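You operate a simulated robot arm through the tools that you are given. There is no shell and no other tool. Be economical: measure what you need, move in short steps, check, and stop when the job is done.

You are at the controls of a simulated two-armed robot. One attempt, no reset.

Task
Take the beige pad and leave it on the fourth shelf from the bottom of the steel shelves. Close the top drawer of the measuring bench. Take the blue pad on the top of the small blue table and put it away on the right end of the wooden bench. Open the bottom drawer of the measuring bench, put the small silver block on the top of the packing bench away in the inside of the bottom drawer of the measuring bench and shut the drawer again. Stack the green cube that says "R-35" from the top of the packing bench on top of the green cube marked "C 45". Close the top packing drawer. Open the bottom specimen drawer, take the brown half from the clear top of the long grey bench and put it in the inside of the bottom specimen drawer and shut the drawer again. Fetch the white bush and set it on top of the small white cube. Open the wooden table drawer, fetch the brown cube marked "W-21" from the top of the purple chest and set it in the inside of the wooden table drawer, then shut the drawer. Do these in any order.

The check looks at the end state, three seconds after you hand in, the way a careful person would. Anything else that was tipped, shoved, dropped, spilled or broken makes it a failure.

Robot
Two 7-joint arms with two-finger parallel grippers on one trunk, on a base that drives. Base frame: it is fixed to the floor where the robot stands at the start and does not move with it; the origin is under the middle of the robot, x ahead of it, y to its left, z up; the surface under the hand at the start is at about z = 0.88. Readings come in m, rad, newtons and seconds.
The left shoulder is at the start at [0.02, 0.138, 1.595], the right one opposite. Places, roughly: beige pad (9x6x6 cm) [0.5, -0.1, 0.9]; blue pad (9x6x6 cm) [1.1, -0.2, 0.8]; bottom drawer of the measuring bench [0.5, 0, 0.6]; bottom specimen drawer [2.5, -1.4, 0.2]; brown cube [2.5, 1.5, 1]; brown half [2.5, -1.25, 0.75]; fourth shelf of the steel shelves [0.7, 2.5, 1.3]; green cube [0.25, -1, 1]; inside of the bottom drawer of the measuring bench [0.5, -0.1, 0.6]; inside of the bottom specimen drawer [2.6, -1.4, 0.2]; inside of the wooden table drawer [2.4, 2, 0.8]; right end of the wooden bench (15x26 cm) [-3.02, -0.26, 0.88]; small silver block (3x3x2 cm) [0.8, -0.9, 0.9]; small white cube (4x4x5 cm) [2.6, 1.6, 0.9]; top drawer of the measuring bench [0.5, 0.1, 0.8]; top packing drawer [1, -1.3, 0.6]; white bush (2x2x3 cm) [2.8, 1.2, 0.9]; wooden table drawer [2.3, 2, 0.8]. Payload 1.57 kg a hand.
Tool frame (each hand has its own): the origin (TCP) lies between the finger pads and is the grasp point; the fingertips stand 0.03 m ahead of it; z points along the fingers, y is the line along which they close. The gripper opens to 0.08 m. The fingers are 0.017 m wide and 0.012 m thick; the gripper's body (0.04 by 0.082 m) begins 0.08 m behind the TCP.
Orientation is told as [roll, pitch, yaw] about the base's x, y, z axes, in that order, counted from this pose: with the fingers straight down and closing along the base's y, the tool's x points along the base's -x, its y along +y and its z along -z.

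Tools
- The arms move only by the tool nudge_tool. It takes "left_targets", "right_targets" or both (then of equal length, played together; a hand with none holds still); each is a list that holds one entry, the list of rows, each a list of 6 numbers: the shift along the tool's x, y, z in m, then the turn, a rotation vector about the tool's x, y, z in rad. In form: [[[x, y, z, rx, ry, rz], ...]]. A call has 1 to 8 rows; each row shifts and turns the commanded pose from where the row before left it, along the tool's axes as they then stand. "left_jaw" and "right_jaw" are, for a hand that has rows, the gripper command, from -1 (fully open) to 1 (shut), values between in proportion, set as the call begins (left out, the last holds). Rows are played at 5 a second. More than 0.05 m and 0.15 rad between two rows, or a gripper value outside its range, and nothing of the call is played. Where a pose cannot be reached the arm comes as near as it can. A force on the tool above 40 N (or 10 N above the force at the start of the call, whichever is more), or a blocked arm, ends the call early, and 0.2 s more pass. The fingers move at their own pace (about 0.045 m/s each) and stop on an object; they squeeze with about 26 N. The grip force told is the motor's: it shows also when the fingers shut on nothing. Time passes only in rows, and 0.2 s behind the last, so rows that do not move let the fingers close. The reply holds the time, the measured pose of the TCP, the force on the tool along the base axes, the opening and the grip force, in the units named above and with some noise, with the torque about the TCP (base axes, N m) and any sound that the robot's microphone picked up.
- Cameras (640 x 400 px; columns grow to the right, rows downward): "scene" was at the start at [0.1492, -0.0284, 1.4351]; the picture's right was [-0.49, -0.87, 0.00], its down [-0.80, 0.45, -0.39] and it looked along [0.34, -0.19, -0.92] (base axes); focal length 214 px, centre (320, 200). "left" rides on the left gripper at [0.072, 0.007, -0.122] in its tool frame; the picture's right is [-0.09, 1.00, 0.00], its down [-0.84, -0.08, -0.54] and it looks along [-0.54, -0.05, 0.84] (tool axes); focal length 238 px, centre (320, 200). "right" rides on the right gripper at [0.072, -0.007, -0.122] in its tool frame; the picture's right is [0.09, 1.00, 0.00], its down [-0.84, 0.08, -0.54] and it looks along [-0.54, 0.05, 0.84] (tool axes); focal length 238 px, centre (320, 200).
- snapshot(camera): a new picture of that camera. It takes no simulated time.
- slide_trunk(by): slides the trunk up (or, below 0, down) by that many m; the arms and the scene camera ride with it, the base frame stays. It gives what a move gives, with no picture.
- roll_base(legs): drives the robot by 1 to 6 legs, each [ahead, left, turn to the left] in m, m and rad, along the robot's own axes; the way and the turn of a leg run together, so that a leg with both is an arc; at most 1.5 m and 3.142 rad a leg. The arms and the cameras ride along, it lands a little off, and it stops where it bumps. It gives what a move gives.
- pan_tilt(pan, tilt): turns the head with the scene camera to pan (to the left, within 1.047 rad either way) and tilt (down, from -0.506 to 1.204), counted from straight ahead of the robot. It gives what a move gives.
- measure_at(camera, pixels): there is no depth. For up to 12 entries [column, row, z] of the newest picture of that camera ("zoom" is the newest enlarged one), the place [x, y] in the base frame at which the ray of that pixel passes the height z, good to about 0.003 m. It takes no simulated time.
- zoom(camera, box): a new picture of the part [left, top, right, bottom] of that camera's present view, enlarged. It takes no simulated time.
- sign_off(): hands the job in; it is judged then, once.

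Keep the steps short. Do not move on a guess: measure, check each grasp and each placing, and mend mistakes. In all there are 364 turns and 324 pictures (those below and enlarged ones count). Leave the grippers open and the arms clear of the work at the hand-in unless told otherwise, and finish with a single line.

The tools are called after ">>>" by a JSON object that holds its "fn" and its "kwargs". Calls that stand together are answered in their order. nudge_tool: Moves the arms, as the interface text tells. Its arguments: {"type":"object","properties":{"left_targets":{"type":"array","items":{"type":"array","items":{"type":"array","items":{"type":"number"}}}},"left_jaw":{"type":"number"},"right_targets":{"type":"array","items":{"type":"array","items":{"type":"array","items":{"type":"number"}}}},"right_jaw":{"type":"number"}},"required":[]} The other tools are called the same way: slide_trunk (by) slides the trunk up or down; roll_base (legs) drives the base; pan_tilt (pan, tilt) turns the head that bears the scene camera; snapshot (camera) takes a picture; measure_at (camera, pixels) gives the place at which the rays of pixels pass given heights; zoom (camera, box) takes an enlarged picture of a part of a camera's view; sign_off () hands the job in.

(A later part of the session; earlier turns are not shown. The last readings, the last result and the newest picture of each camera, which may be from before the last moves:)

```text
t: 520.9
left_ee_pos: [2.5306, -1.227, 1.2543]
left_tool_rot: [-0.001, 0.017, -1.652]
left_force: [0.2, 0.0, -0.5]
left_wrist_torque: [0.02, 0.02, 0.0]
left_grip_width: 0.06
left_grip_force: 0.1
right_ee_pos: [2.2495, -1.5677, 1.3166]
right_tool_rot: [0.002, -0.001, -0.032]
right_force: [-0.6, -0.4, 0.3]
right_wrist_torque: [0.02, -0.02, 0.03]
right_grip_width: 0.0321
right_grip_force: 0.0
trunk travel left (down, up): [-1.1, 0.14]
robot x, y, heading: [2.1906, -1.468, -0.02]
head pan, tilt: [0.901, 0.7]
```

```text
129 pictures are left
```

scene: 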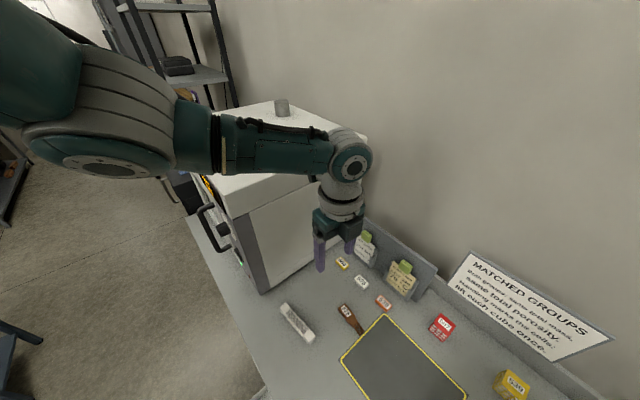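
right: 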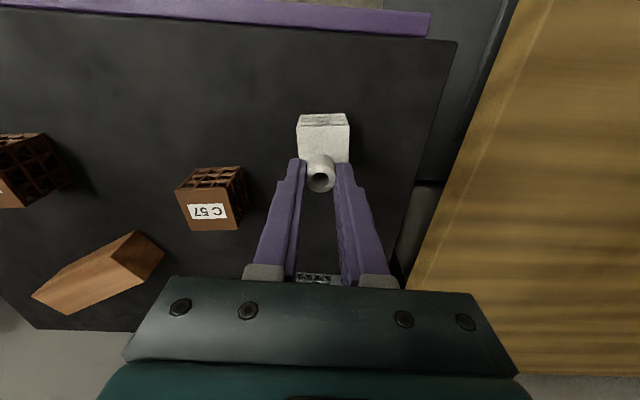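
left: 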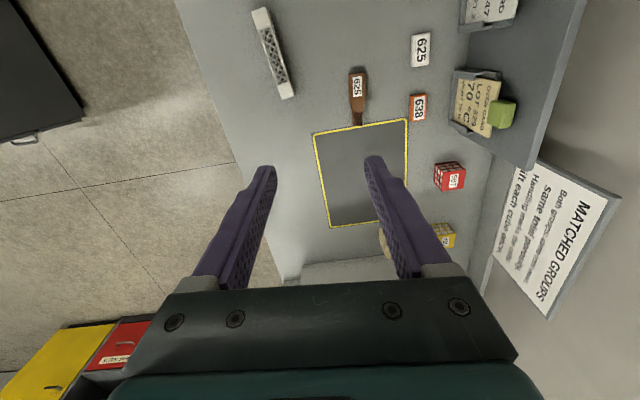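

>>> {"fn": "measure_at", "kwargs": {"camera": "scene", "pixels": [[265, 292, 0.85], [230, 210, 1.25], [230, 210, 1.3], [348, 312, 0.865], [345, 308, 0.865], [368, 138, 1.3]]}}

>>> {"fn": "measure_at", "kwargs": {"camera": "left", "pixels": [[357, 85, 0.865], [359, 70, 0.865], [356, 97, 0.865], [357, 118, 0.86], [286, 98, 0.86], [410, 95, 0.86], [314, 135, 0.85]]}}

>>> {"fn": "zoom", "kwargs": {"camera": "left", "box": [320, 50, 400, 130]}}

```text
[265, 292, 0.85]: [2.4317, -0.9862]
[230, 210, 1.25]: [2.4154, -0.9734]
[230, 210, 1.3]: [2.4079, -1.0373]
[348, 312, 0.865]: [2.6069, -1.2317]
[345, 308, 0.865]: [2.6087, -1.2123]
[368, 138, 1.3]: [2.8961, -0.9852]
```

```text
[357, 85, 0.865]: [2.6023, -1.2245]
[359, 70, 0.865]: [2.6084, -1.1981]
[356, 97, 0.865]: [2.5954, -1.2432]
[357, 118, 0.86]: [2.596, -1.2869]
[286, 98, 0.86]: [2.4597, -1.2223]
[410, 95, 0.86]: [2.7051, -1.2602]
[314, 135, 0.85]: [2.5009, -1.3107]
```

```text
5.00 times, centred on (360, 90) of left
```

zoom: 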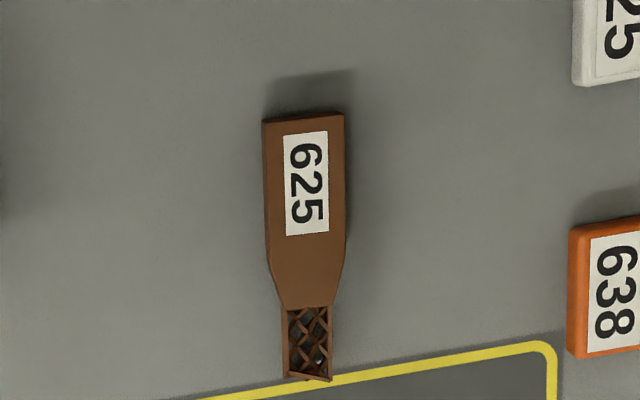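

Coupon body centre (2.602,-1.223). Raise right hand a bit, align, advance 0.07 and lower.

>>> {"fn": "nudge_tool", "kwargs": {"left_targets": [[[0, 0, 0.04, 0, 0, 0.05], [0, 0, 0.04, 0, 0, 0], [0, 0, 0.04, 0, 0, 0]]], "right_targets": [[[0, 0, -0.03, 0, 0, 0], [0, 0, -0.03, 0, 0, 0], [0, 0, 0, 0, 0, 0]]]}}

>>> {"fn": "roll_base", "kwargs": {"legs": [[0.071, 0.006, 0]]}}

>>> {"fn": "slide_trunk", "kwargs": {"by": -0.13}}

>>> {"fn": "snapshot", "kwargs": {"camera": "left"}}

>>> {"fn": "snapshot", "kwargs": {"camera": "scene"}}

```text
t: 521.7
left_ee_pos: [2.5144, -1.2269, 1.1622]
left_tool_rot: [0.001, 0.016, -1.704]
left_force: [0.0, -0.3, 0.0]
left_wrist_torque: [-0.03, -0.02, -0.01]
left_grip_width: 0.0604
left_grip_force: 0.0
left hand out of reach, approached as far as the arm can: row 2, 3
right_ee_pos: [2.2539, -1.5569, 1.3629]
right_tool_rot: [0.001, -0.001, -0.032]
right_force: [0.2, 0.3, -0.2]
right_wrist_torque: [0.02, 0.01, 0.01]
right_grip_width: 0.032
right_grip_force: 0.0
right hand out of reach, approached as far as the arm can: row 2
trunk travel left (down, up): [-1.1, 0.14]
robot x, y, heading: [2.1908, -1.467, -0.021]
head pan, tilt: [0.901, 0.7]
```

```text
t: 522.7
left_ee_pos: [2.5851, -1.2231, 1.1623]
left_tool_rot: [-0.002, 0.018, -1.705]
left_force: [0.3, 0.7, -0.4]
left_wrist_torque: [0.01, -0.02, -0.02]
left_grip_width: 0.0601
left_grip_force: 0.0
right_ee_pos: [2.3258, -1.5527, 1.3627]
right_tool_rot: [0.003, 0.0, -0.033]
right_force: [0.3, -0.2, -0.2]
right_wrist_torque: [-0.04, 0.0, -0.01]
right_grip_width: 0.0319
right_grip_force: 0.0
trunk travel left (down, up): [-1.1, 0.14]
robot x, y, heading: [2.2611, -1.4636, -0.022]
head pan, tilt: [0.901, 0.7]
```

```text
t: 524.3
left_ee_pos: [2.5839, -1.2239, 1.0334]
left_tool_rot: [-0.002, 0.018, -1.705]
left_force: [-0.1, 0.1, 0.3]
left_wrist_torque: [-0.02, 0.0, 0.02]
left_grip_width: 0.0601
left_grip_force: 0.1
right_ee_pos: [2.3248, -1.5528, 1.2323]
right_tool_rot: [0.003, -0.001, -0.033]
right_force: [0.2, 0.4, 0.8]
right_wrist_torque: [-0.01, -0.03, 0.02]
right_grip_width: 0.0318
right_grip_force: 0.1
trunk travel left (down, up): [-0.97, 0.27]
robot x, y, heading: [2.2649, -1.4636, -0.019]
head pan, tilt: [0.901, 0.7]
```

```text
127 pictures are left
```

left: 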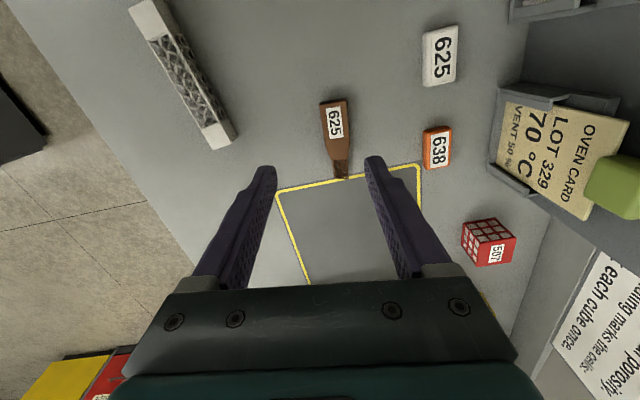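

```text
126 pictures are left
```

scene: 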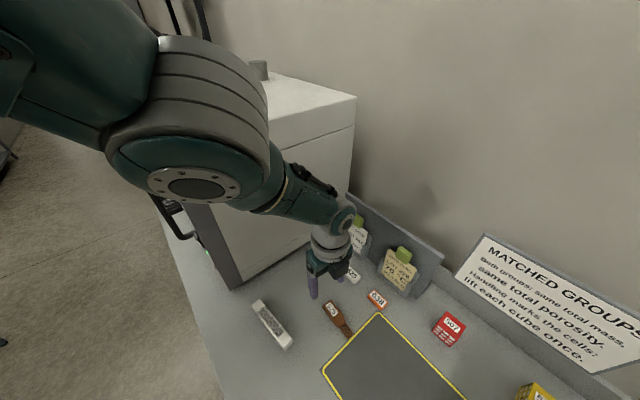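

>>> {"fn": "zoom", "kwargs": {"camera": "left", "box": [290, 80, 390, 190]}}

>>> {"fn": "measure_at", "kwargs": {"camera": "left", "pixels": [[334, 120, 0.865], [334, 101, 0.865], [341, 175, 0.86], [321, 120, 0.865], [348, 118, 0.865], [335, 135, 0.865]]}}

```text
3.64 times, centred on (340, 135) of left
```

zoom: 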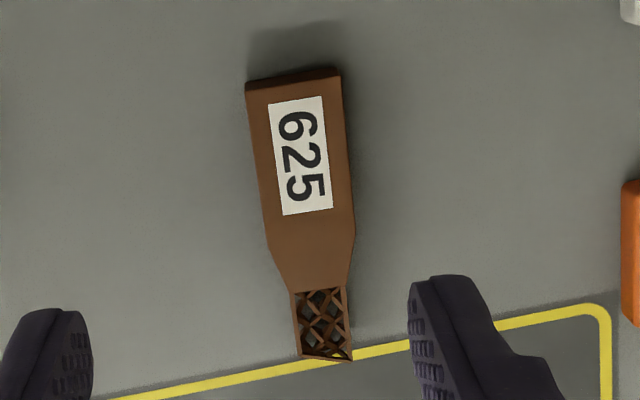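

```text
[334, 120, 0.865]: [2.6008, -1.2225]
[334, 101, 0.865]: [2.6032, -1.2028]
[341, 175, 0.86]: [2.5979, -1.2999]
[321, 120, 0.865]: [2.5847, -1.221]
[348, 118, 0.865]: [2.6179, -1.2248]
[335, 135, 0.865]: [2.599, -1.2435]
```

>>> {"fn": "nudge_tool", "kwargs": {"left_targets": [[[0, 0, 0, 0, 0, -0.08], [0, 0, 0, 0, 0, 0]]]}}

>>> {"fn": "roll_base", "kwargs": {"legs": [[0.016, -0.003, 0]]}}

>>> {"fn": "slide_trunk", "kwargs": {"by": -0.1}}

>>> {"fn": "snapshot", "kwargs": {"camera": "left"}}

>>> {"fn": "snapshot", "kwargs": {"camera": "scene"}}

```text
t: 524.9
left_ee_pos: [2.5851, -1.2233, 1.033]
left_tool_rot: [-0.001, 0.017, -1.626]
left_force: [0.1, -0.8, -0.5]
left_wrist_torque: [0.0, -0.01, -0.01]
left_grip_width: 0.0601
left_grip_force: 0.0
right_ee_pos: [2.3249, -1.5535, 1.2325]
right_tool_rot: [0.001, -0.001, -0.032]
right_force: [0.8, 0.5, 0.2]
right_wrist_torque: [-0.02, 0.0, -0.01]
right_grip_width: 0.032
right_grip_force: 0.0
trunk travel left (down, up): [-0.97, 0.27]
robot x, y, heading: [2.2609, -1.4599, -0.026]
head pan, tilt: [0.901, 0.7]
```

```text
t: 525.7
left_ee_pos: [2.601, -1.2263, 1.0333]
left_tool_rot: [0.0, 0.016, -1.626]
left_force: [-0.2, 0.0, -0.8]
left_wrist_torque: [0.02, -0.03, 0.0]
left_grip_width: 0.0598
left_grip_force: 0.1
right_ee_pos: [2.3412, -1.556, 1.2329]
right_tool_rot: [0.002, 0.0, -0.033]
right_force: [-0.4, 0.0, 0.9]
right_wrist_torque: [0.02, 0.04, 0.02]
right_grip_width: 0.0319
right_grip_force: 0.1
trunk travel left (down, up): [-0.97, 0.27]
robot x, y, heading: [2.281, -1.469, -0.02]
head pan, tilt: [0.901, 0.7]
```

```text
t: 527.0
left_ee_pos: [2.6003, -1.2261, 0.9332]
left_tool_rot: [-0.001, 0.016, -1.626]
left_force: [-0.1, -0.4, -0.5]
left_wrist_torque: [0.01, 0.02, -0.02]
left_grip_width: 0.06
left_grip_force: 0.1
right_ee_pos: [2.3416, -1.5562, 1.1335]
right_tool_rot: [0.001, 0.0, -0.033]
right_force: [0.9, 0.6, 0.3]
right_wrist_torque: [0.01, 0.01, -0.01]
right_grip_width: 0.0321
right_grip_force: 0.0
trunk travel left (down, up): [-0.87, 0.37]
robot x, y, heading: [2.2789, -1.4623, -0.019]
head pan, tilt: [0.901, 0.7]
```

```text
124 pictures are left
```

left: 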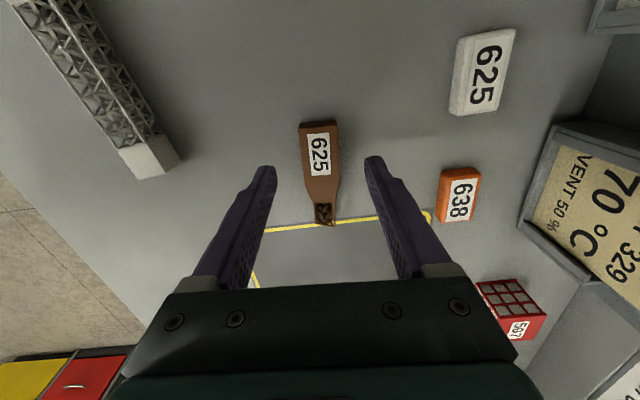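

```text
123 pictures are left
```

scene: 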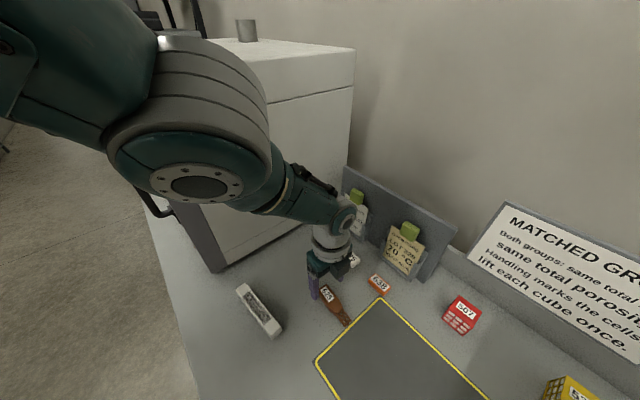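

>>> {"fn": "slide_trunk", "kwargs": {"by": -0.042}}

>>> {"fn": "snapshot", "kwargs": {"camera": "left"}}

```text
t: 527.8
left_ee_pos: [2.6004, -1.2256, 0.8912]
left_tool_rot: [0.0, 0.016, -1.624]
left_force: [0.3, 0.5, 0.0]
left_wrist_torque: [0.01, 0.03, -0.02]
left_grip_width: 0.0598
left_grip_force: 0.2
right_ee_pos: [2.3409, -1.5571, 1.0899]
right_tool_rot: [0.0, 0.0, -0.032]
right_force: [0.5, 0.5, 0.7]
right_wrist_torque: [-0.01, 0.02, -0.01]
right_grip_width: 0.032
right_grip_force: 0.1
trunk travel left (down, up): [-0.828, 0.412]
robot x, y, heading: [2.2798, -1.4642, -0.022]
head pan, tilt: [0.901, 0.7]
```

```text
122 pictures are left
```

left: 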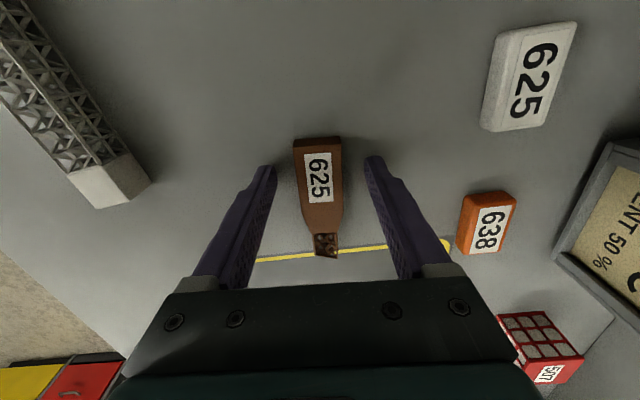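

>>> {"fn": "slide_trunk", "kwargs": {"by": -0.006}}

>>> {"fn": "slide_trunk", "kwargs": {"by": -0.004}}

>>> {"fn": "zoom", "kwargs": {"camera": "left", "box": [240, 110, 420, 270]}}

```text
t: 528.2
left_ee_pos: [2.6032, -1.2256, 0.8903]
left_tool_rot: [-0.001, 0.015, -1.625]
left_force: [-3.4, 1.2, 7.6]
left_wrist_torque: [-0.02, -0.17, -0.06]
left_grip_width: 0.0573
left_grip_force: 0.1
right_ee_pos: [2.3406, -1.5553, 1.0877]
right_tool_rot: [0.002, 0.0, -0.033]
right_force: [-0.1, -0.4, 0.7]
right_wrist_torque: [0.01, 0.01, -0.02]
right_grip_width: 0.032
right_grip_force: 0.1
trunk travel left (down, up): [-0.826, 0.414]
robot x, y, heading: [2.2768, -1.4677, -0.019]
head pan, tilt: [0.901, 0.7]
stopped: the force on the tool passed its limit at 65 N (the readings are from after the stop); the commanded pose is now the measured one
```

```text
t: 528.6
left_ee_pos: [2.6034, -1.227, 0.8895]
left_tool_rot: [0.0, 0.016, -1.625]
left_force: [-5.9, 0.7, 13.3]
left_wrist_torque: [-0.1, -0.3, -0.03]
left_grip_width: 0.0555
left_grip_force: 0.1
right_ee_pos: [2.3406, -1.5549, 1.0848]
right_tool_rot: [0.002, 0.0, -0.031]
right_force: [0.0, 0.3, 0.4]
right_wrist_torque: [-0.02, 0.0, 0.01]
right_grip_width: 0.0319
right_grip_force: 0.1
trunk travel left (down, up): [-0.824, 0.416]
robot x, y, heading: [2.2728, -1.469, -0.021]
head pan, tilt: [0.901, 0.7]
stopped: the force on the tool passed its limit at 58 N (the readings are from after the stop); the commanded pose is now the measured one
```

```text
2.50 times, centred on (330, 190) of left
```

zoom: 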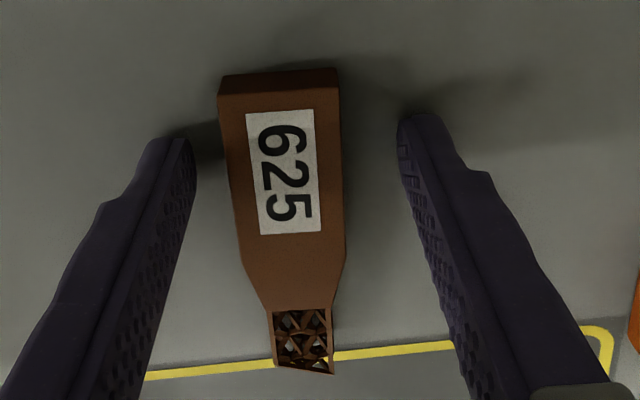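

Tips touch the bench (z≈0.86). Raise 3 mm and close.

>>> {"fn": "slide_trunk", "kwargs": {"by": 0.004}}

>>> {"fn": "nudge_tool", "kwargs": {"left_targets": [[[0, 0, 0, 0, 0, 0], [0, 0, 0, 0, 0, 0], [0, 0, 0, 0, 0, 0]]], "left_jaw": 1}}

>>> {"fn": "slide_trunk", "kwargs": {"by": 0.12}}

>>> {"fn": "snapshot", "kwargs": {"camera": "left"}}

```text
t: 529.1
left_ee_pos: [2.6036, -1.2296, 0.8933]
left_tool_rot: [-0.002, 0.013, -1.627]
left_force: [0.0, -0.2, -0.5]
left_wrist_torque: [-0.01, 0.03, 0.02]
left_grip_width: 0.0602
left_grip_force: 0.1
right_ee_pos: [2.3394, -1.5544, 1.0906]
right_tool_rot: [0.001, 0.0, -0.033]
right_force: [0.1, -0.1, -1.4]
right_wrist_torque: [-0.01, 0.0, -0.04]
right_grip_width: 0.0319
right_grip_force: 0.0
trunk travel left (down, up): [-0.828, 0.412]
robot x, y, heading: [2.2758, -1.4712, -0.024]
head pan, tilt: [0.901, 0.7]
```

```text
t: 529.9
left_ee_pos: [2.6033, -1.2281, 0.8934]
left_tool_rot: [-0.002, 0.013, -1.625]
left_force: [-1.4, -0.4, -0.5]
left_wrist_torque: [0.0, -0.02, 0.02]
left_grip_width: 0.0286
left_grip_force: 22.8
right_ee_pos: [2.3417, -1.5554, 1.0896]
right_tool_rot: [0.002, 0.001, -0.031]
right_force: [-0.8, -0.5, 0.5]
right_wrist_torque: [0.0, 0.0, 0.0]
right_grip_width: 0.032
right_grip_force: 0.0
trunk travel left (down, up): [-0.828, 0.412]
robot x, y, heading: [2.2791, -1.4652, -0.024]
head pan, tilt: [0.901, 0.7]
```

```text
t: 531.4
left_ee_pos: [2.6036, -1.2273, 1.0139]
left_tool_rot: [-0.002, 0.013, -1.626]
left_force: [0.7, 0.1, 0.4]
left_wrist_torque: [0.02, 0.04, 0.01]
left_grip_width: 0.0285
left_grip_force: 26.4
right_ee_pos: [2.3393, -1.5564, 1.2099]
right_tool_rot: [0.001, -0.001, -0.032]
right_force: [0.7, 0.6, -0.5]
right_wrist_torque: [0.01, 0.02, -0.01]
right_grip_width: 0.032
right_grip_force: 0.2
trunk travel left (down, up): [-0.948, 0.292]
robot x, y, heading: [2.2796, -1.467, -0.022]
head pan, tilt: [0.901, 0.7]
```

```text
120 pictures are left
```

left: 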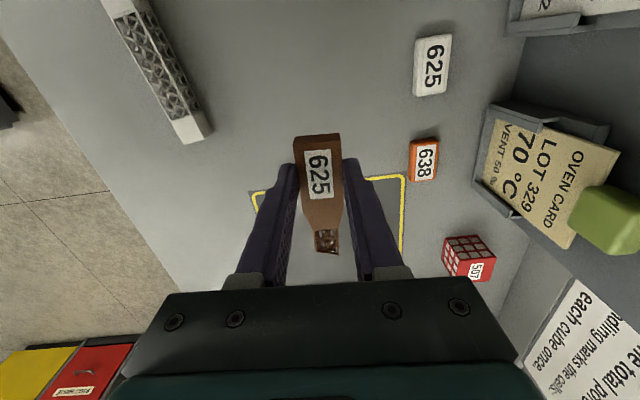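

Coupon held. Back off to above the open drawer and look in.

>>> {"fn": "slide_trunk", "kwargs": {"by": 0.1}}

>>> {"fn": "roll_base", "kwargs": {"legs": [[-0.39, 0, 0.02]]}}

>>> {"fn": "nudge_tool", "kwargs": {"left_targets": [[[-0.03, 0, 0, 0, 0, 0], [-0.02, 0, 0, 0, 0, -0.05]]]}}

>>> {"fn": "slide_trunk", "kwargs": {"by": -0.35}}

>>> {"fn": "pan_tilt", "kwargs": {"pan": 0.2, "tilt": 1.0}}

>>> {"fn": "snapshot", "kwargs": {"camera": "scene"}}

>>> {"fn": "snapshot", "kwargs": {"camera": "left"}}

```text
t: 532.8
left_ee_pos: [2.6033, -1.2274, 1.1132]
left_tool_rot: [-0.002, 0.013, -1.627]
left_force: [-0.2, 0.0, -0.6]
left_wrist_torque: [-0.01, -0.01, 0.04]
left_grip_width: 0.0285
left_grip_force: 25.8
right_ee_pos: [2.3425, -1.5557, 1.3103]
right_tool_rot: [0.001, 0.0, -0.034]
right_force: [0.2, 0.7, 0.3]
right_wrist_torque: [-0.03, 0.02, 0.01]
right_grip_width: 0.0318
right_grip_force: 0.0
trunk travel left (down, up): [-1.048, 0.192]
robot x, y, heading: [2.2806, -1.4659, -0.016]
head pan, tilt: [0.901, 0.7]
```

```text
t: 535.2
left_ee_pos: [2.2144, -1.2169, 1.1127]
left_tool_rot: [-0.001, 0.015, -1.607]
left_force: [-0.2, -0.2, -0.1]
left_wrist_torque: [0.01, -0.02, -0.03]
left_grip_width: 0.0285
left_grip_force: 25.7
right_ee_pos: [1.9579, -1.5499, 1.3098]
right_tool_rot: [0.002, -0.001, -0.014]
right_force: [0.2, 0.7, 0.1]
right_wrist_torque: [0.01, -0.01, 0.0]
right_grip_width: 0.0316
right_grip_force: 0.0
trunk travel left (down, up): [-1.048, 0.192]
robot x, y, heading: [1.8979, -1.4606, -0.003]
head pan, tilt: [0.901, 0.7]
```

```text
t: 535.8
left_ee_pos: [2.2115, -1.2647, 1.112]
left_tool_rot: [-0.003, 0.013, -1.559]
left_force: [-0.8, 0.0, -0.3]
left_wrist_torque: [0.02, 0.03, 0.03]
left_grip_width: 0.0284
left_grip_force: 26.5
right_ee_pos: [1.9585, -1.5498, 1.309]
right_tool_rot: [0.002, -0.002, -0.015]
right_force: [0.2, 0.2, -0.2]
right_wrist_torque: [0.04, -0.01, -0.02]
right_grip_width: 0.0321
right_grip_force: 0.1
trunk travel left (down, up): [-1.048, 0.192]
robot x, y, heading: [1.8934, -1.4632, -0.002]
head pan, tilt: [0.901, 0.7]
```

```text
t: 539.2
left_ee_pos: [2.2129, -1.2663, 0.7624]
left_tool_rot: [-0.001, 0.015, -1.556]
left_force: [0.0, 0.2, 0.3]
left_wrist_torque: [0.01, -0.03, -0.01]
left_grip_width: 0.0286
left_grip_force: 26.0
right_ee_pos: [1.9575, -1.5498, 0.9608]
right_tool_rot: [0.002, -0.001, -0.014]
right_force: [0.3, -0.2, -1.0]
right_wrist_torque: [0.0, 0.03, 0.03]
right_grip_width: 0.0318
right_grip_force: 0.1
trunk travel left (down, up): [-0.698, 0.542]
robot x, y, heading: [1.8916, -1.4624, -0.008]
head pan, tilt: [0.901, 0.7]
```

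```text
t: 540.3
left_ee_pos: [2.2127, -1.2653, 0.7624]
left_tool_rot: [-0.004, 0.016, -1.556]
left_force: [0.2, -0.7, -0.7]
left_wrist_torque: [-0.03, 0.01, 0.0]
left_grip_width: 0.0286
left_grip_force: 25.9
right_ee_pos: [1.9578, -1.5503, 0.9597]
right_tool_rot: [0.003, 0.0, -0.014]
right_force: [-0.4, -0.1, 0.8]
right_wrist_torque: [0.01, 0.02, 0.02]
right_grip_width: 0.032
right_grip_force: 0.0
trunk travel left (down, up): [-0.698, 0.542]
robot x, y, heading: [1.8955, -1.462, -0.002]
head pan, tilt: [0.201, 1.0]
```

```text
119 pictures are left
```

scene: 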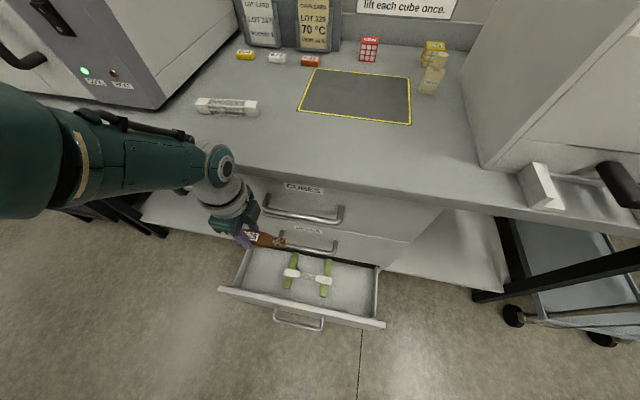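

```text
118 pictures are left
```

left: 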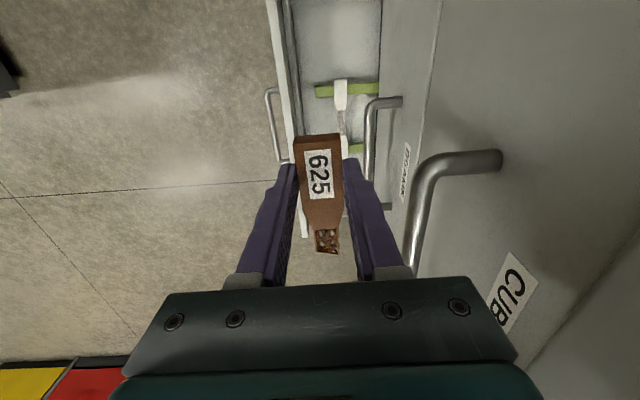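

>>> {"fn": "measure_at", "kwargs": {"camera": "scene", "pixels": [[220, 289, 0.33], [385, 325, 0.33], [245, 260, 0.33], [380, 270, 0.33], [292, 275, 0.22], [325, 280, 0.22], [262, 272, 0.2], [355, 290, 0.2], [298, 325, 0.26]]}}

>>> {"fn": "measure_at", "kwargs": {"camera": "left", "pixels": [[340, 95, 0.22], [272, 120, 0.26], [275, 90, 0.33], [300, 60, 0.2], [360, 40, 0.2]]}}

>>> {"fn": "zoom", "kwargs": {"camera": "scene", "box": [210, 220, 400, 340]}}

```text
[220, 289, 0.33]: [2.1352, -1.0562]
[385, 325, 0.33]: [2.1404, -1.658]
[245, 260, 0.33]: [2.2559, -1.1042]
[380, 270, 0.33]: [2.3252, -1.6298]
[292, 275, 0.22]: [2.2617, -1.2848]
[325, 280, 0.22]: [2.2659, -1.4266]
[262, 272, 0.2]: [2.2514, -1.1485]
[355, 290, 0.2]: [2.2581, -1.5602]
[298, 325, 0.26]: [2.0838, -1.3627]
```

```text
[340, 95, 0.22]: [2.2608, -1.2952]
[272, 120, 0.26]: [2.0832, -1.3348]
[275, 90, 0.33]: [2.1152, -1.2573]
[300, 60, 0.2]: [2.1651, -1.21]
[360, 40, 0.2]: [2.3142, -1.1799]
```

```text
3.33 times, centred on (305, 280) of scene
```

zoom: 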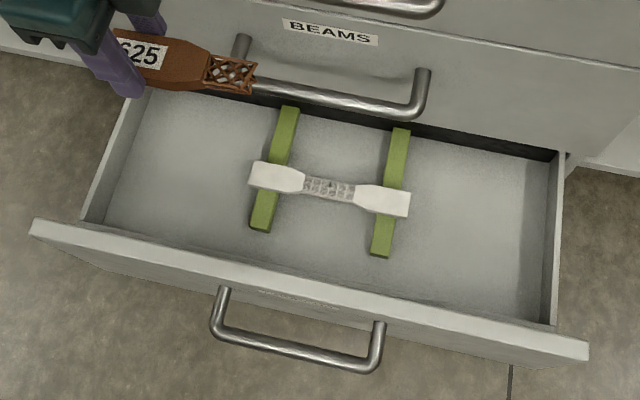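

Contents are in the middle; the right side (y≈-1.49…-1.62) is free. Shift right 0.265 and lower.

>>> {"fn": "roll_base", "kwargs": {"legs": [[0, -0.265, 0]]}}

>>> {"fn": "slide_trunk", "kwargs": {"by": -0.3}}

>>> {"fn": "snapshot", "kwargs": {"camera": "scene"}}

>>> {"fn": "snapshot", "kwargs": {"camera": "left"}}

```text
t: 542.2
left_ee_pos: [2.2123, -1.5352, 0.7625]
left_tool_rot: [-0.003, 0.014, -1.558]
left_force: [-0.2, -0.1, -0.2]
left_wrist_torque: [0.04, -0.01, -0.02]
left_grip_width: 0.0285
left_grip_force: 25.8
right_ee_pos: [1.9564, -1.8169, 0.9595]
right_tool_rot: [0.001, 0.001, -0.021]
right_force: [-0.2, 0.1, 0.7]
right_wrist_torque: [0.02, 0.01, -0.01]
right_grip_width: 0.032
right_grip_force: 0.0
trunk travel left (down, up): [-0.698, 0.542]
robot x, y, heading: [1.8907, -1.7289, -0.008]
head pan, tilt: [0.201, 1.0]
```

```text
t: 545.2
left_ee_pos: [2.2126, -1.535, 0.4624]
left_tool_rot: [-0.001, 0.013, -1.56]
left_force: [0.3, 0.6, 0.0]
left_wrist_torque: [0.02, 0.02, 0.01]
left_grip_width: 0.0285
left_grip_force: 26.0
right_ee_pos: [1.957, -1.8174, 0.6611]
right_tool_rot: [0.003, -0.001, -0.018]
right_force: [-0.1, 0.0, 0.4]
right_wrist_torque: [0.03, -0.02, -0.02]
right_grip_width: 0.032
right_grip_force: 0.0
trunk travel left (down, up): [-0.398, 0.842]
robot x, y, heading: [1.8922, -1.7278, -0.006]
head pan, tilt: [0.201, 1.0]
```

```text
116 pictures are left
```

scene: 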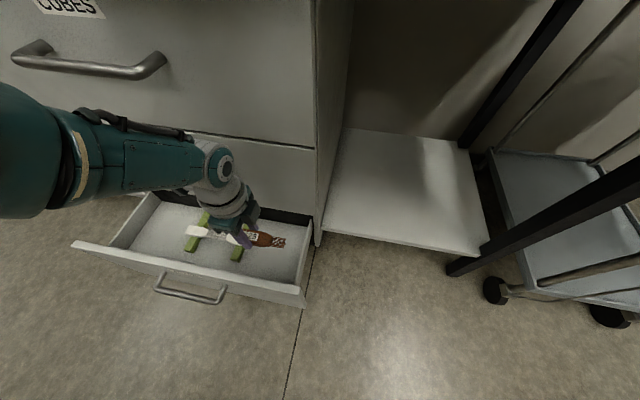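

```text
115 pictures are left
```

left: 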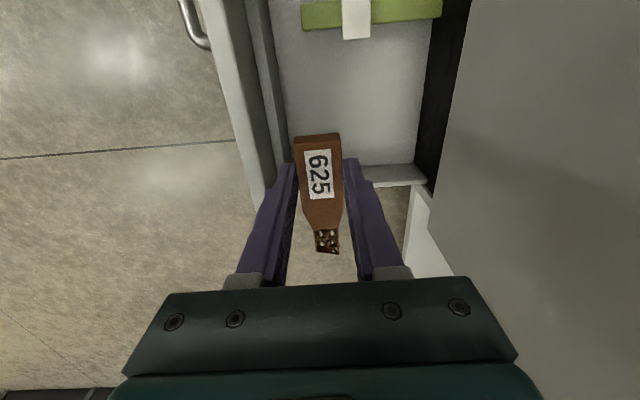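

>>> {"fn": "measure_at", "kwargs": {"camera": "left", "pixels": [[370, 166, 0.32], [370, 166, 0.21], [370, 26, 0.22], [357, 38, 0.23], [290, 120, 0.32], [425, 120, 0.21]]}}

>>> {"fn": "zoom", "kwargs": {"camera": "scene", "box": [60, 170, 340, 330]}}

```text
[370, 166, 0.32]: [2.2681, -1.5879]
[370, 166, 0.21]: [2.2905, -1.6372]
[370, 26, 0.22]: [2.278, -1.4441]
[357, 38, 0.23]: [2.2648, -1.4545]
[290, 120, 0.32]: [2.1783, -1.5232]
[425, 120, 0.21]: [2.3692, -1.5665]
```

```text
2.29 times, centred on (200, 250) of scene
```

zoom: 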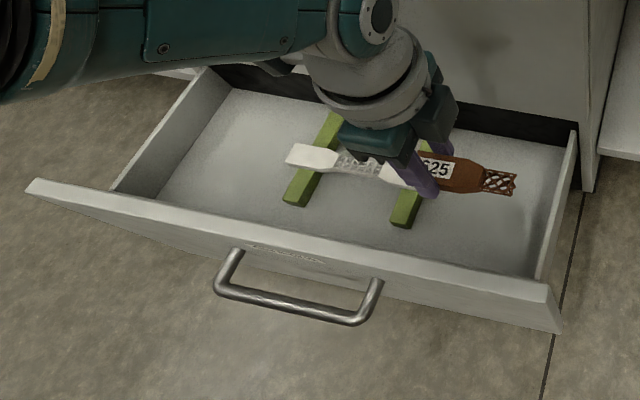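

Fits between. Lower further.

>>> {"fn": "slide_trunk", "kwargs": {"by": -0.18}}

>>> {"fn": "snapshot", "kwargs": {"camera": "left"}}

>>> {"fn": "snapshot", "kwargs": {"camera": "scene"}}

```text
t: 547.2
left_ee_pos: [2.2123, -1.5354, 0.2825]
left_tool_rot: [-0.001, 0.014, -1.561]
left_force: [1.2, 0.6, -1.1]
left_wrist_torque: [0.0, 0.01, 0.01]
left_grip_width: 0.0288
left_grip_force: 26.3
right_ee_pos: [1.9563, -1.8178, 0.4808]
right_tool_rot: [0.0, -0.001, -0.02]
right_force: [-0.5, 0.5, -0.1]
right_wrist_torque: [-0.03, 0.05, 0.01]
right_grip_width: 0.0322
right_grip_force: 0.0
trunk travel left (down, up): [-0.218, 1.022]
robot x, y, heading: [1.8922, -1.7295, -0.006]
head pan, tilt: [0.201, 1.0]
```

```text
113 pictures are left
```

left: 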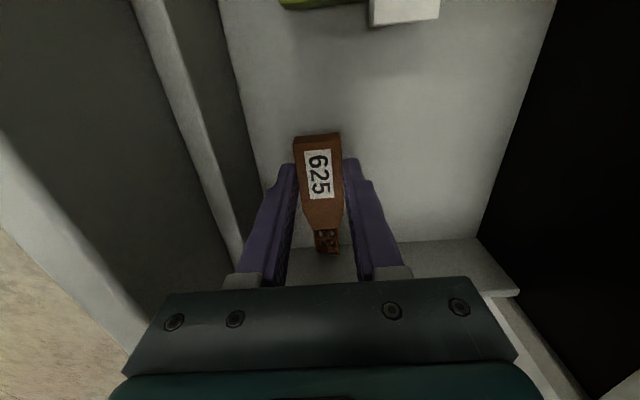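

```text
112 pictures are left
```

scene: 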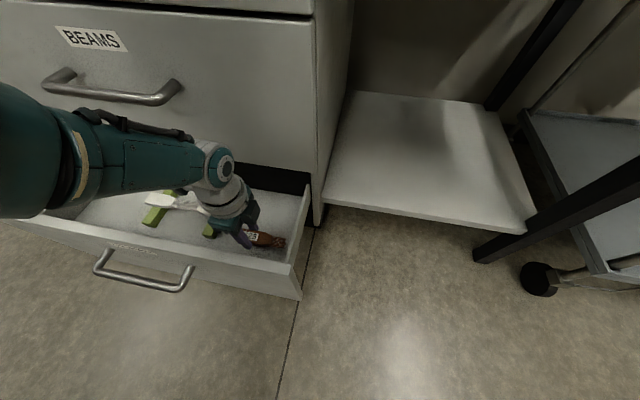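

Shift 1.5 cm toward +y for wall margin, then lower to contact.

>>> {"fn": "nudge_tool", "kwargs": {"left_targets": [[[0.014, 0, 0, 0, 0, 0], [0, 0, 0, 0, 0, 0]]]}}

>>> {"fn": "slide_trunk", "kwargs": {"by": -0.025}}

>>> {"fn": "slide_trunk", "kwargs": {"by": -0.012}}

>>> {"fn": "snapshot", "kwargs": {"camera": "left"}}

```text
t: 547.8
left_ee_pos: [2.2134, -1.5214, 0.2825]
left_tool_rot: [-0.002, 0.014, -1.561]
left_force: [0.5, 0.3, 0.5]
left_wrist_torque: [-0.01, 0.0, 0.0]
left_grip_width: 0.0284
left_grip_force: 25.9
right_ee_pos: [1.9573, -1.8185, 0.4808]
right_tool_rot: [0.001, -0.001, -0.018]
right_force: [0.1, 0.0, -1.2]
right_wrist_torque: [0.04, 0.0, -0.03]
right_grip_width: 0.032
right_grip_force: 0.1
trunk travel left (down, up): [-0.218, 1.022]
robot x, y, heading: [1.8916, -1.7299, -0.007]
head pan, tilt: [0.201, 1.0]
```

```text
t: 548.4
left_ee_pos: [2.2168, -1.5216, 0.2613]
left_tool_rot: [0.006, 0.014, -1.562]
left_force: [0.4, 1.7, 4.6]
left_wrist_torque: [0.09, 0.03, -0.04]
left_grip_width: 0.0284
left_grip_force: 26.2
right_ee_pos: [1.9574, -1.8177, 0.4569]
right_tool_rot: [0.002, 0.0, -0.015]
right_force: [0.3, 0.4, 0.6]
right_wrist_torque: [-0.01, 0.01, 0.02]
right_grip_width: 0.032
right_grip_force: 0.0
trunk travel left (down, up): [-0.195, 1.045]
robot x, y, heading: [1.8907, -1.7299, -0.006]
head pan, tilt: [0.201, 1.0]
stopped: the force on the tool passed its limit at 100 N (the readings are from after the stop); the commanded pose is now the measured one
```

```text
t: 548.7
left_ee_pos: [2.2204, -1.5206, 0.2607]
left_tool_rot: [0.011, 0.013, -1.561]
left_force: [1.7, 2.5, 4.7]
left_wrist_torque: [0.1, 0.04, -0.07]
left_grip_width: 0.0286
left_grip_force: 26.4
right_ee_pos: [1.9573, -1.8174, 0.4547]
right_tool_rot: [0.002, 0.001, -0.018]
right_force: [0.1, 0.0, -0.7]
right_wrist_torque: [-0.01, 0.01, 0.0]
right_grip_width: 0.0322
right_grip_force: 0.1
trunk travel left (down, up): [-0.193, 1.047]
robot x, y, heading: [1.8884, -1.7289, -0.01]
head pan, tilt: [0.201, 1.0]
stopped: the force on the tool passed its limit at 56 N (the readings are from after the stop); the commanded pose is now the measured one
```

```text
111 pictures are left
```

left: 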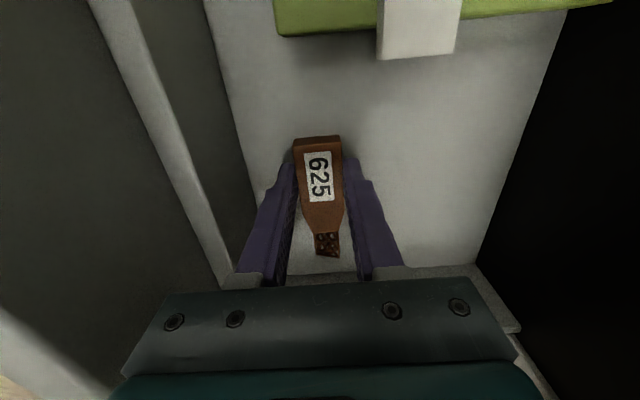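

Contact with the floor. Raise 2 mm, release, lift.

>>> {"fn": "slide_trunk", "kwargs": {"by": 0.003}}

>>> {"fn": "nudge_tool", "kwargs": {"left_targets": [[[0, 0, 0, 0, 0, 0], [0, 0, 0, 0, 0, 0]]], "left_jaw": 0}}

>>> {"fn": "slide_trunk", "kwargs": {"by": 0.2}}

>>> {"fn": "snapshot", "kwargs": {"camera": "left"}}

>>> {"fn": "snapshot", "kwargs": {"camera": "scene"}}

```text
t: 549.3
left_ee_pos: [2.2182, -1.5221, 0.2639]
left_tool_rot: [0.005, 0.011, -1.562]
left_force: [-1.0, 0.2, -0.1]
left_wrist_torque: [0.01, 0.0, -0.01]
left_grip_width: 0.0286
left_grip_force: 26.1
right_ee_pos: [1.9553, -1.8188, 0.4576]
right_tool_rot: [0.001, 0.0, -0.017]
right_force: [-0.3, -0.3, -0.2]
right_wrist_torque: [0.02, -0.01, 0.01]
right_grip_width: 0.0319
right_grip_force: 0.0
trunk travel left (down, up): [-0.196, 1.044]
robot x, y, heading: [1.8952, -1.729, -0.006]
head pan, tilt: [0.201, 1.0]
```

```text
t: 549.9
left_ee_pos: [2.2193, -1.5223, 0.2645]
left_tool_rot: [0.004, 0.01, -1.561]
left_force: [0.3, -0.8, 0.2]
left_wrist_torque: [-0.01, 0.02, 0.01]
left_grip_width: 0.0398
left_grip_force: 0.0
right_ee_pos: [1.9567, -1.8188, 0.4577]
right_tool_rot: [0.003, -0.001, -0.016]
right_force: [0.0, -0.2, 0.3]
right_wrist_torque: [-0.03, 0.01, -0.01]
right_grip_width: 0.0318
right_grip_force: 0.0
trunk travel left (down, up): [-0.196, 1.044]
robot x, y, heading: [1.8899, -1.7279, -0.008]
head pan, tilt: [0.201, 1.0]
```

```text
t: 552.0
left_ee_pos: [2.2188, -1.523, 0.4637]
left_tool_rot: [0.007, 0.011, -1.562]
left_force: [0.2, 0.2, -0.9]
left_wrist_torque: [-0.01, -0.01, -0.03]
left_grip_width: 0.0399
left_grip_force: 0.0
right_ee_pos: [1.9569, -1.8179, 0.6581]
right_tool_rot: [0.002, -0.002, -0.017]
right_force: [0.1, 0.7, -1.0]
right_wrist_torque: [0.0, -0.01, 0.02]
right_grip_width: 0.0318
right_grip_force: 0.1
trunk travel left (down, up): [-0.396, 0.844]
robot x, y, heading: [1.8886, -1.7296, -0.005]
head pan, tilt: [0.201, 1.0]
```

```text
110 pictures are left
```

left: 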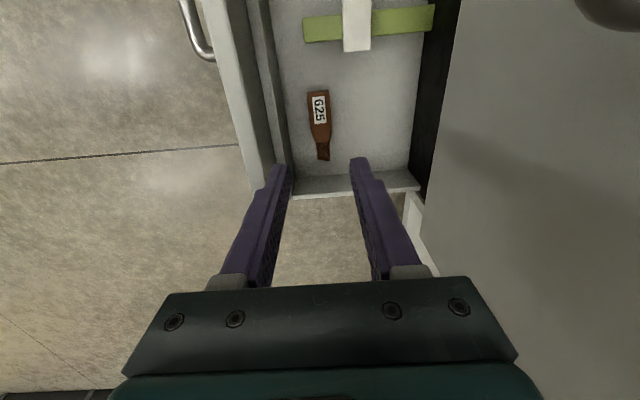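

```text
109 pictures are left
```

scene: 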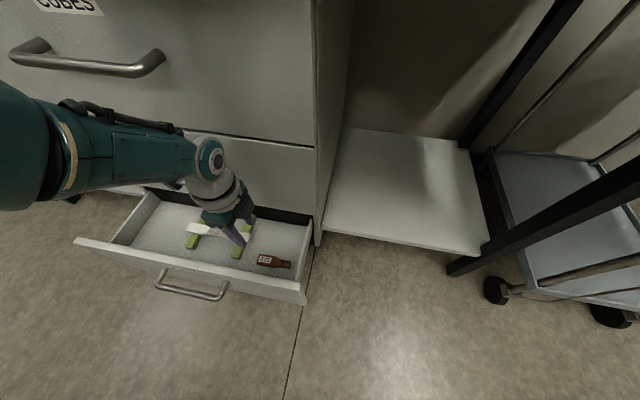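

Coupon is in the drawer. Go up, back out, shift to the handle centre, tilt forward with closed fingers.

>>> {"fn": "slide_trunk", "kwargs": {"by": 0.25}}

>>> {"fn": "roll_base", "kwargs": {"legs": [[-0.26, 0, 0], [0, 0.17, 0]]}}

>>> {"fn": "nudge_tool", "kwargs": {"left_targets": [[[0, 0.01, 0, -0.13, 0, 0], [0, 0.01, 0, -0.13, 0, 0], [0, 0.01, 0, -0.13, 0, 0], [0, 0.01, 0, -0.13, 0, 0], [0, 0, 0, -0.13, 0, 0], [0, 0, 0, -0.13, 0, 0], [0, 0, 0, 0, 0, 0]]], "left_jaw": 1}}

>>> {"fn": "slide_trunk", "kwargs": {"by": -0.4}}

>>> {"fn": "snapshot", "kwargs": {"camera": "scene"}}

>>> {"fn": "snapshot", "kwargs": {"camera": "left"}}

```text
t: 554.6
left_ee_pos: [2.2187, -1.5232, 0.7138]
left_tool_rot: [0.007, 0.011, -1.562]
left_force: [-0.6, 0.7, 0.8]
left_wrist_torque: [0.03, -0.03, 0.01]
left_grip_width: 0.04
left_grip_force: 0.1
right_ee_pos: [1.9577, -1.8178, 0.908]
right_tool_rot: [0.003, 0.001, -0.016]
right_force: [-0.1, 0.4, 1.2]
right_wrist_torque: [0.03, -0.01, 0.01]
right_grip_width: 0.0319
right_grip_force: 0.0
trunk travel left (down, up): [-0.646, 0.594]
robot x, y, heading: [1.8926, -1.7296, -0.004]
head pan, tilt: [0.201, 1.0]
```

```text
t: 557.5
left_ee_pos: [1.9633, -1.3555, 0.7136]
left_tool_rot: [0.006, 0.01, -1.568]
left_force: [0.2, -1.0, 1.2]
left_wrist_torque: [0.0, 0.02, -0.02]
left_grip_width: 0.0401
left_grip_force: 0.1
right_ee_pos: [1.6996, -1.6501, 0.9077]
right_tool_rot: [0.001, -0.002, -0.023]
right_force: [0.0, 0.5, 0.2]
right_wrist_torque: [0.05, -0.02, 0.04]
right_grip_width: 0.0319
right_grip_force: 0.2
trunk travel left (down, up): [-0.646, 0.594]
robot x, y, heading: [1.6343, -1.5624, -0.008]
head pan, tilt: [0.201, 1.0]
```

```text
t: 559.1
left_ee_pos: [2.0137, -1.352, 0.7091]
left_tool_rot: [0.787, 0.011, -1.565]
left_force: [-0.8, 0.4, 0.3]
left_wrist_torque: [0.0, 0.0, 0.0]
left_grip_width: 0.0
left_grip_force: 21.0
left hand out of reach, approached as far as the arm can: row 1, 2, 3, 6
right_ee_pos: [1.7003, -1.6497, 0.9071]
right_tool_rot: [0.003, 0.0, -0.023]
right_force: [-0.3, 0.3, 0.5]
right_wrist_torque: [-0.03, 0.0, -0.03]
right_grip_width: 0.032
right_grip_force: 0.0
trunk travel left (down, up): [-0.646, 0.594]
robot x, y, heading: [1.6341, -1.5597, -0.011]
head pan, tilt: [0.201, 1.0]
```

```text
t: 563.0
left_ee_pos: [2.0144, -1.352, 0.3087]
left_tool_rot: [0.786, 0.01, -1.565]
left_force: [-0.1, 0.6, 0.1]
left_wrist_torque: [0.02, -0.02, -0.02]
left_grip_width: 0.0
left_grip_force: 21.8
right_ee_pos: [1.6988, -1.6507, 0.508]
right_tool_rot: [0.002, 0.001, -0.021]
right_force: [-0.2, 0.0, 0.4]
right_wrist_torque: [-0.01, 0.02, -0.01]
right_grip_width: 0.0321
right_grip_force: 0.1
trunk travel left (down, up): [-0.246, 0.994]
robot x, y, heading: [1.6356, -1.5618, -0.012]
head pan, tilt: [0.201, 1.0]
```

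```text
108 pictures are left
```

scene: 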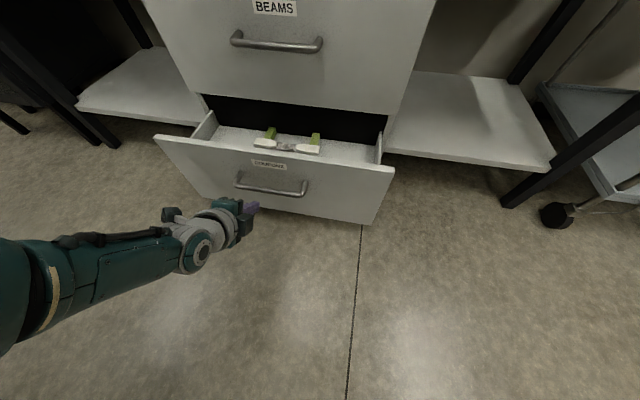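

```text
107 pictures are left
```

left: 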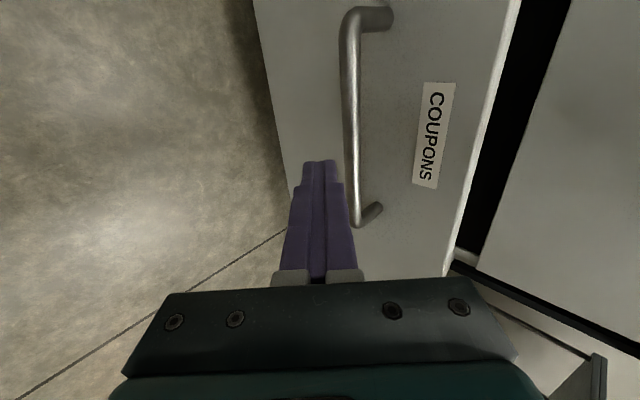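

>>> {"fn": "slide_trunk", "kwargs": {"by": -0.02}}

>>> {"fn": "roll_base", "kwargs": {"legs": [[0.1, 0, 0]]}}

>>> {"fn": "snapshot", "kwargs": {"camera": "left"}}

>>> {"fn": "snapshot", "kwargs": {"camera": "scene"}}

```text
t: 563.6
left_ee_pos: [2.0143, -1.3517, 0.2887]
left_tool_rot: [0.785, 0.011, -1.566]
left_force: [0.0, 0.3, 0.6]
left_wrist_torque: [0.01, -0.02, 0.02]
left_grip_width: 0.0
left_grip_force: 21.8
right_ee_pos: [1.6992, -1.6491, 0.4886]
right_tool_rot: [0.003, 0.0, -0.021]
right_force: [-0.3, -0.2, -0.8]
right_wrist_torque: [-0.01, -0.02, 0.03]
right_grip_width: 0.032
right_grip_force: 0.1
trunk travel left (down, up): [-0.226, 1.014]
robot x, y, heading: [1.6415, -1.5595, -0.013]
head pan, tilt: [0.201, 1.0]
```

```text
t: 564.8
left_ee_pos: [2.112, -1.3534, 0.289]
left_tool_rot: [0.782, 0.011, -1.565]
left_force: [-0.3, -0.3, -0.6]
left_wrist_torque: [0.0, 0.01, 0.0]
left_grip_width: 0.0
left_grip_force: 21.2
right_ee_pos: [1.7976, -1.6501, 0.4883]
right_tool_rot: [0.003, 0.003, -0.024]
right_force: [-0.1, 0.2, 0.2]
right_wrist_torque: [-0.01, 0.01, 0.02]
right_grip_width: 0.032
right_grip_force: 0.1
trunk travel left (down, up): [-0.226, 1.014]
robot x, y, heading: [1.7347, -1.5647, -0.011]
head pan, tilt: [0.201, 1.0]
```

```text
106 pictures are left
```

left: 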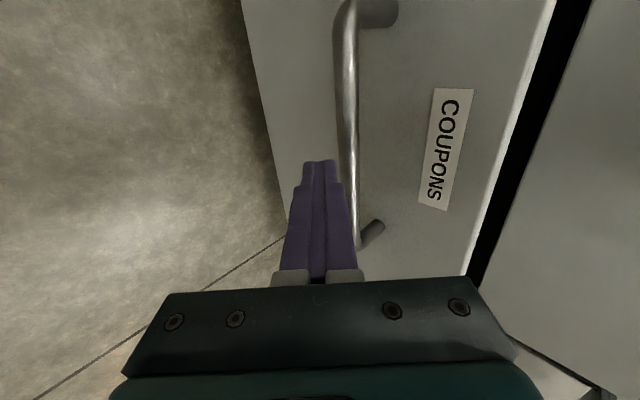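

```text
105 pictures are left
```

scene: 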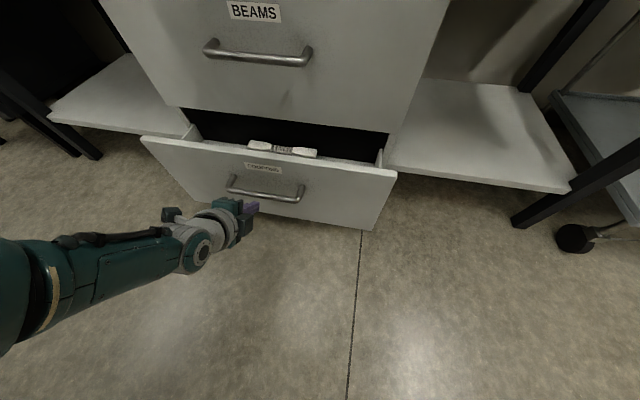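

>>> {"fn": "roll_base", "kwargs": {"legs": [[0.1, 0, 0]]}}

>>> {"fn": "snapshot", "kwargs": {"camera": "left"}}

>>> {"fn": "snapshot", "kwargs": {"camera": "scene"}}

```text
t: 565.9
left_ee_pos: [2.21, -1.3538, 0.2881]
left_tool_rot: [0.783, 0.01, -1.566]
left_force: [0.5, 0.2, 1.1]
left_wrist_torque: [-0.02, -0.03, 0.02]
left_grip_width: 0.0
left_grip_force: 21.6
right_ee_pos: [1.8963, -1.6521, 0.4878]
right_tool_rot: [0.002, 0.003, -0.02]
right_force: [0.1, -0.8, 0.2]
right_wrist_torque: [0.04, -0.03, 0.01]
right_grip_width: 0.0319
right_grip_force: 0.1
trunk travel left (down, up): [-0.226, 1.014]
robot x, y, heading: [1.8351, -1.5615, -0.013]
head pan, tilt: [0.201, 1.0]
```

```text
104 pictures are left
```

left: 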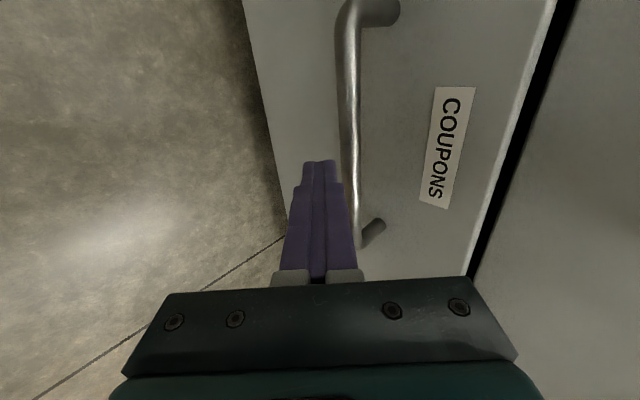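

```text
103 pictures are left
```

scene: 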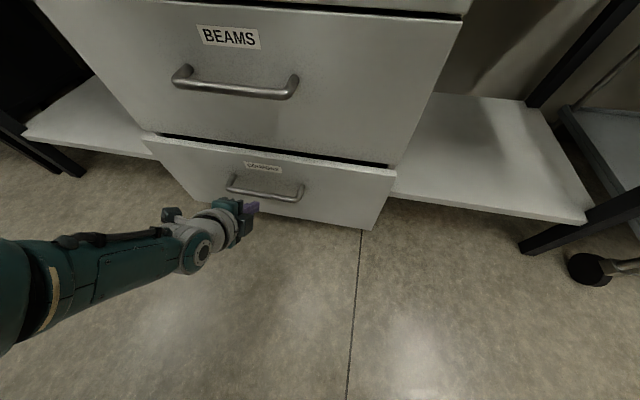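

Nearly closed; push with the arm to feel the stop.

>>> {"fn": "nudge_tool", "kwargs": {"left_targets": [[[0, 0.0085, 0.0085, 0, 0, 0], [0, 0.0085, 0.0085, 0, 0, 0], [0, 0.0085, 0.0085, 0, 0, 0], [0, 0.0085, 0.0085, 0, 0, 0], [0, 0.0085, 0.0085, 0, 0, 0]]]}}

>>> {"fn": "snapshot", "kwargs": {"camera": "left"}}

>>> {"fn": "zoom", "kwargs": {"camera": "scene", "box": [100, 100, 440, 260]}}

```text
t: 567.1
left_ee_pos: [2.2187, -1.3511, 0.2928]
left_tool_rot: [0.785, 0.011, -1.567]
left_force: [0.7, -1.0, -1.8]
left_wrist_torque: [-0.01, 0.01, 0.02]
left_grip_width: 0.0001
left_grip_force: 20.9
left hand out of reach, approached as far as the arm can: row 1, 2, 3, 4, 5
right_ee_pos: [1.8978, -1.6526, 0.488]
right_tool_rot: [0.001, 0.001, -0.02]
right_force: [-0.1, -0.8, 0.0]
right_wrist_torque: [0.02, -0.02, -0.02]
right_grip_width: 0.032
right_grip_force: 0.1
trunk travel left (down, up): [-0.226, 1.014]
robot x, y, heading: [1.8367, -1.564, -0.006]
head pan, tilt: [0.201, 1.0]
```

```text
102 pictures are left
```

left: 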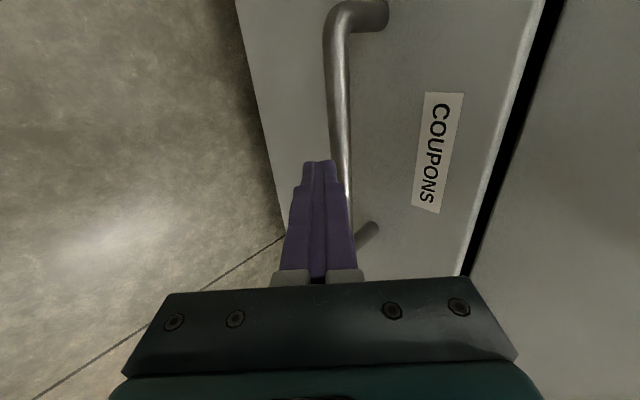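

```text
1.88 times, centred on (270, 180) of scene
```

zoom: 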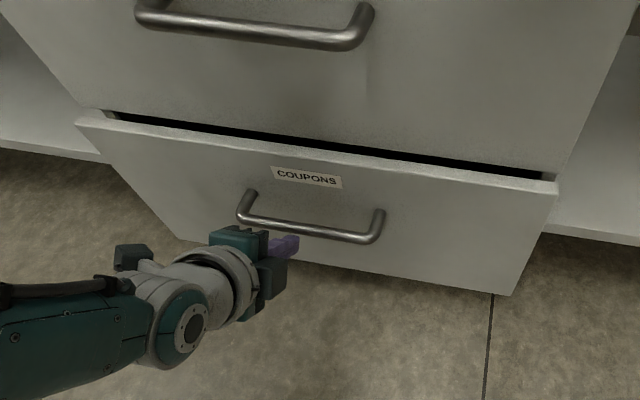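

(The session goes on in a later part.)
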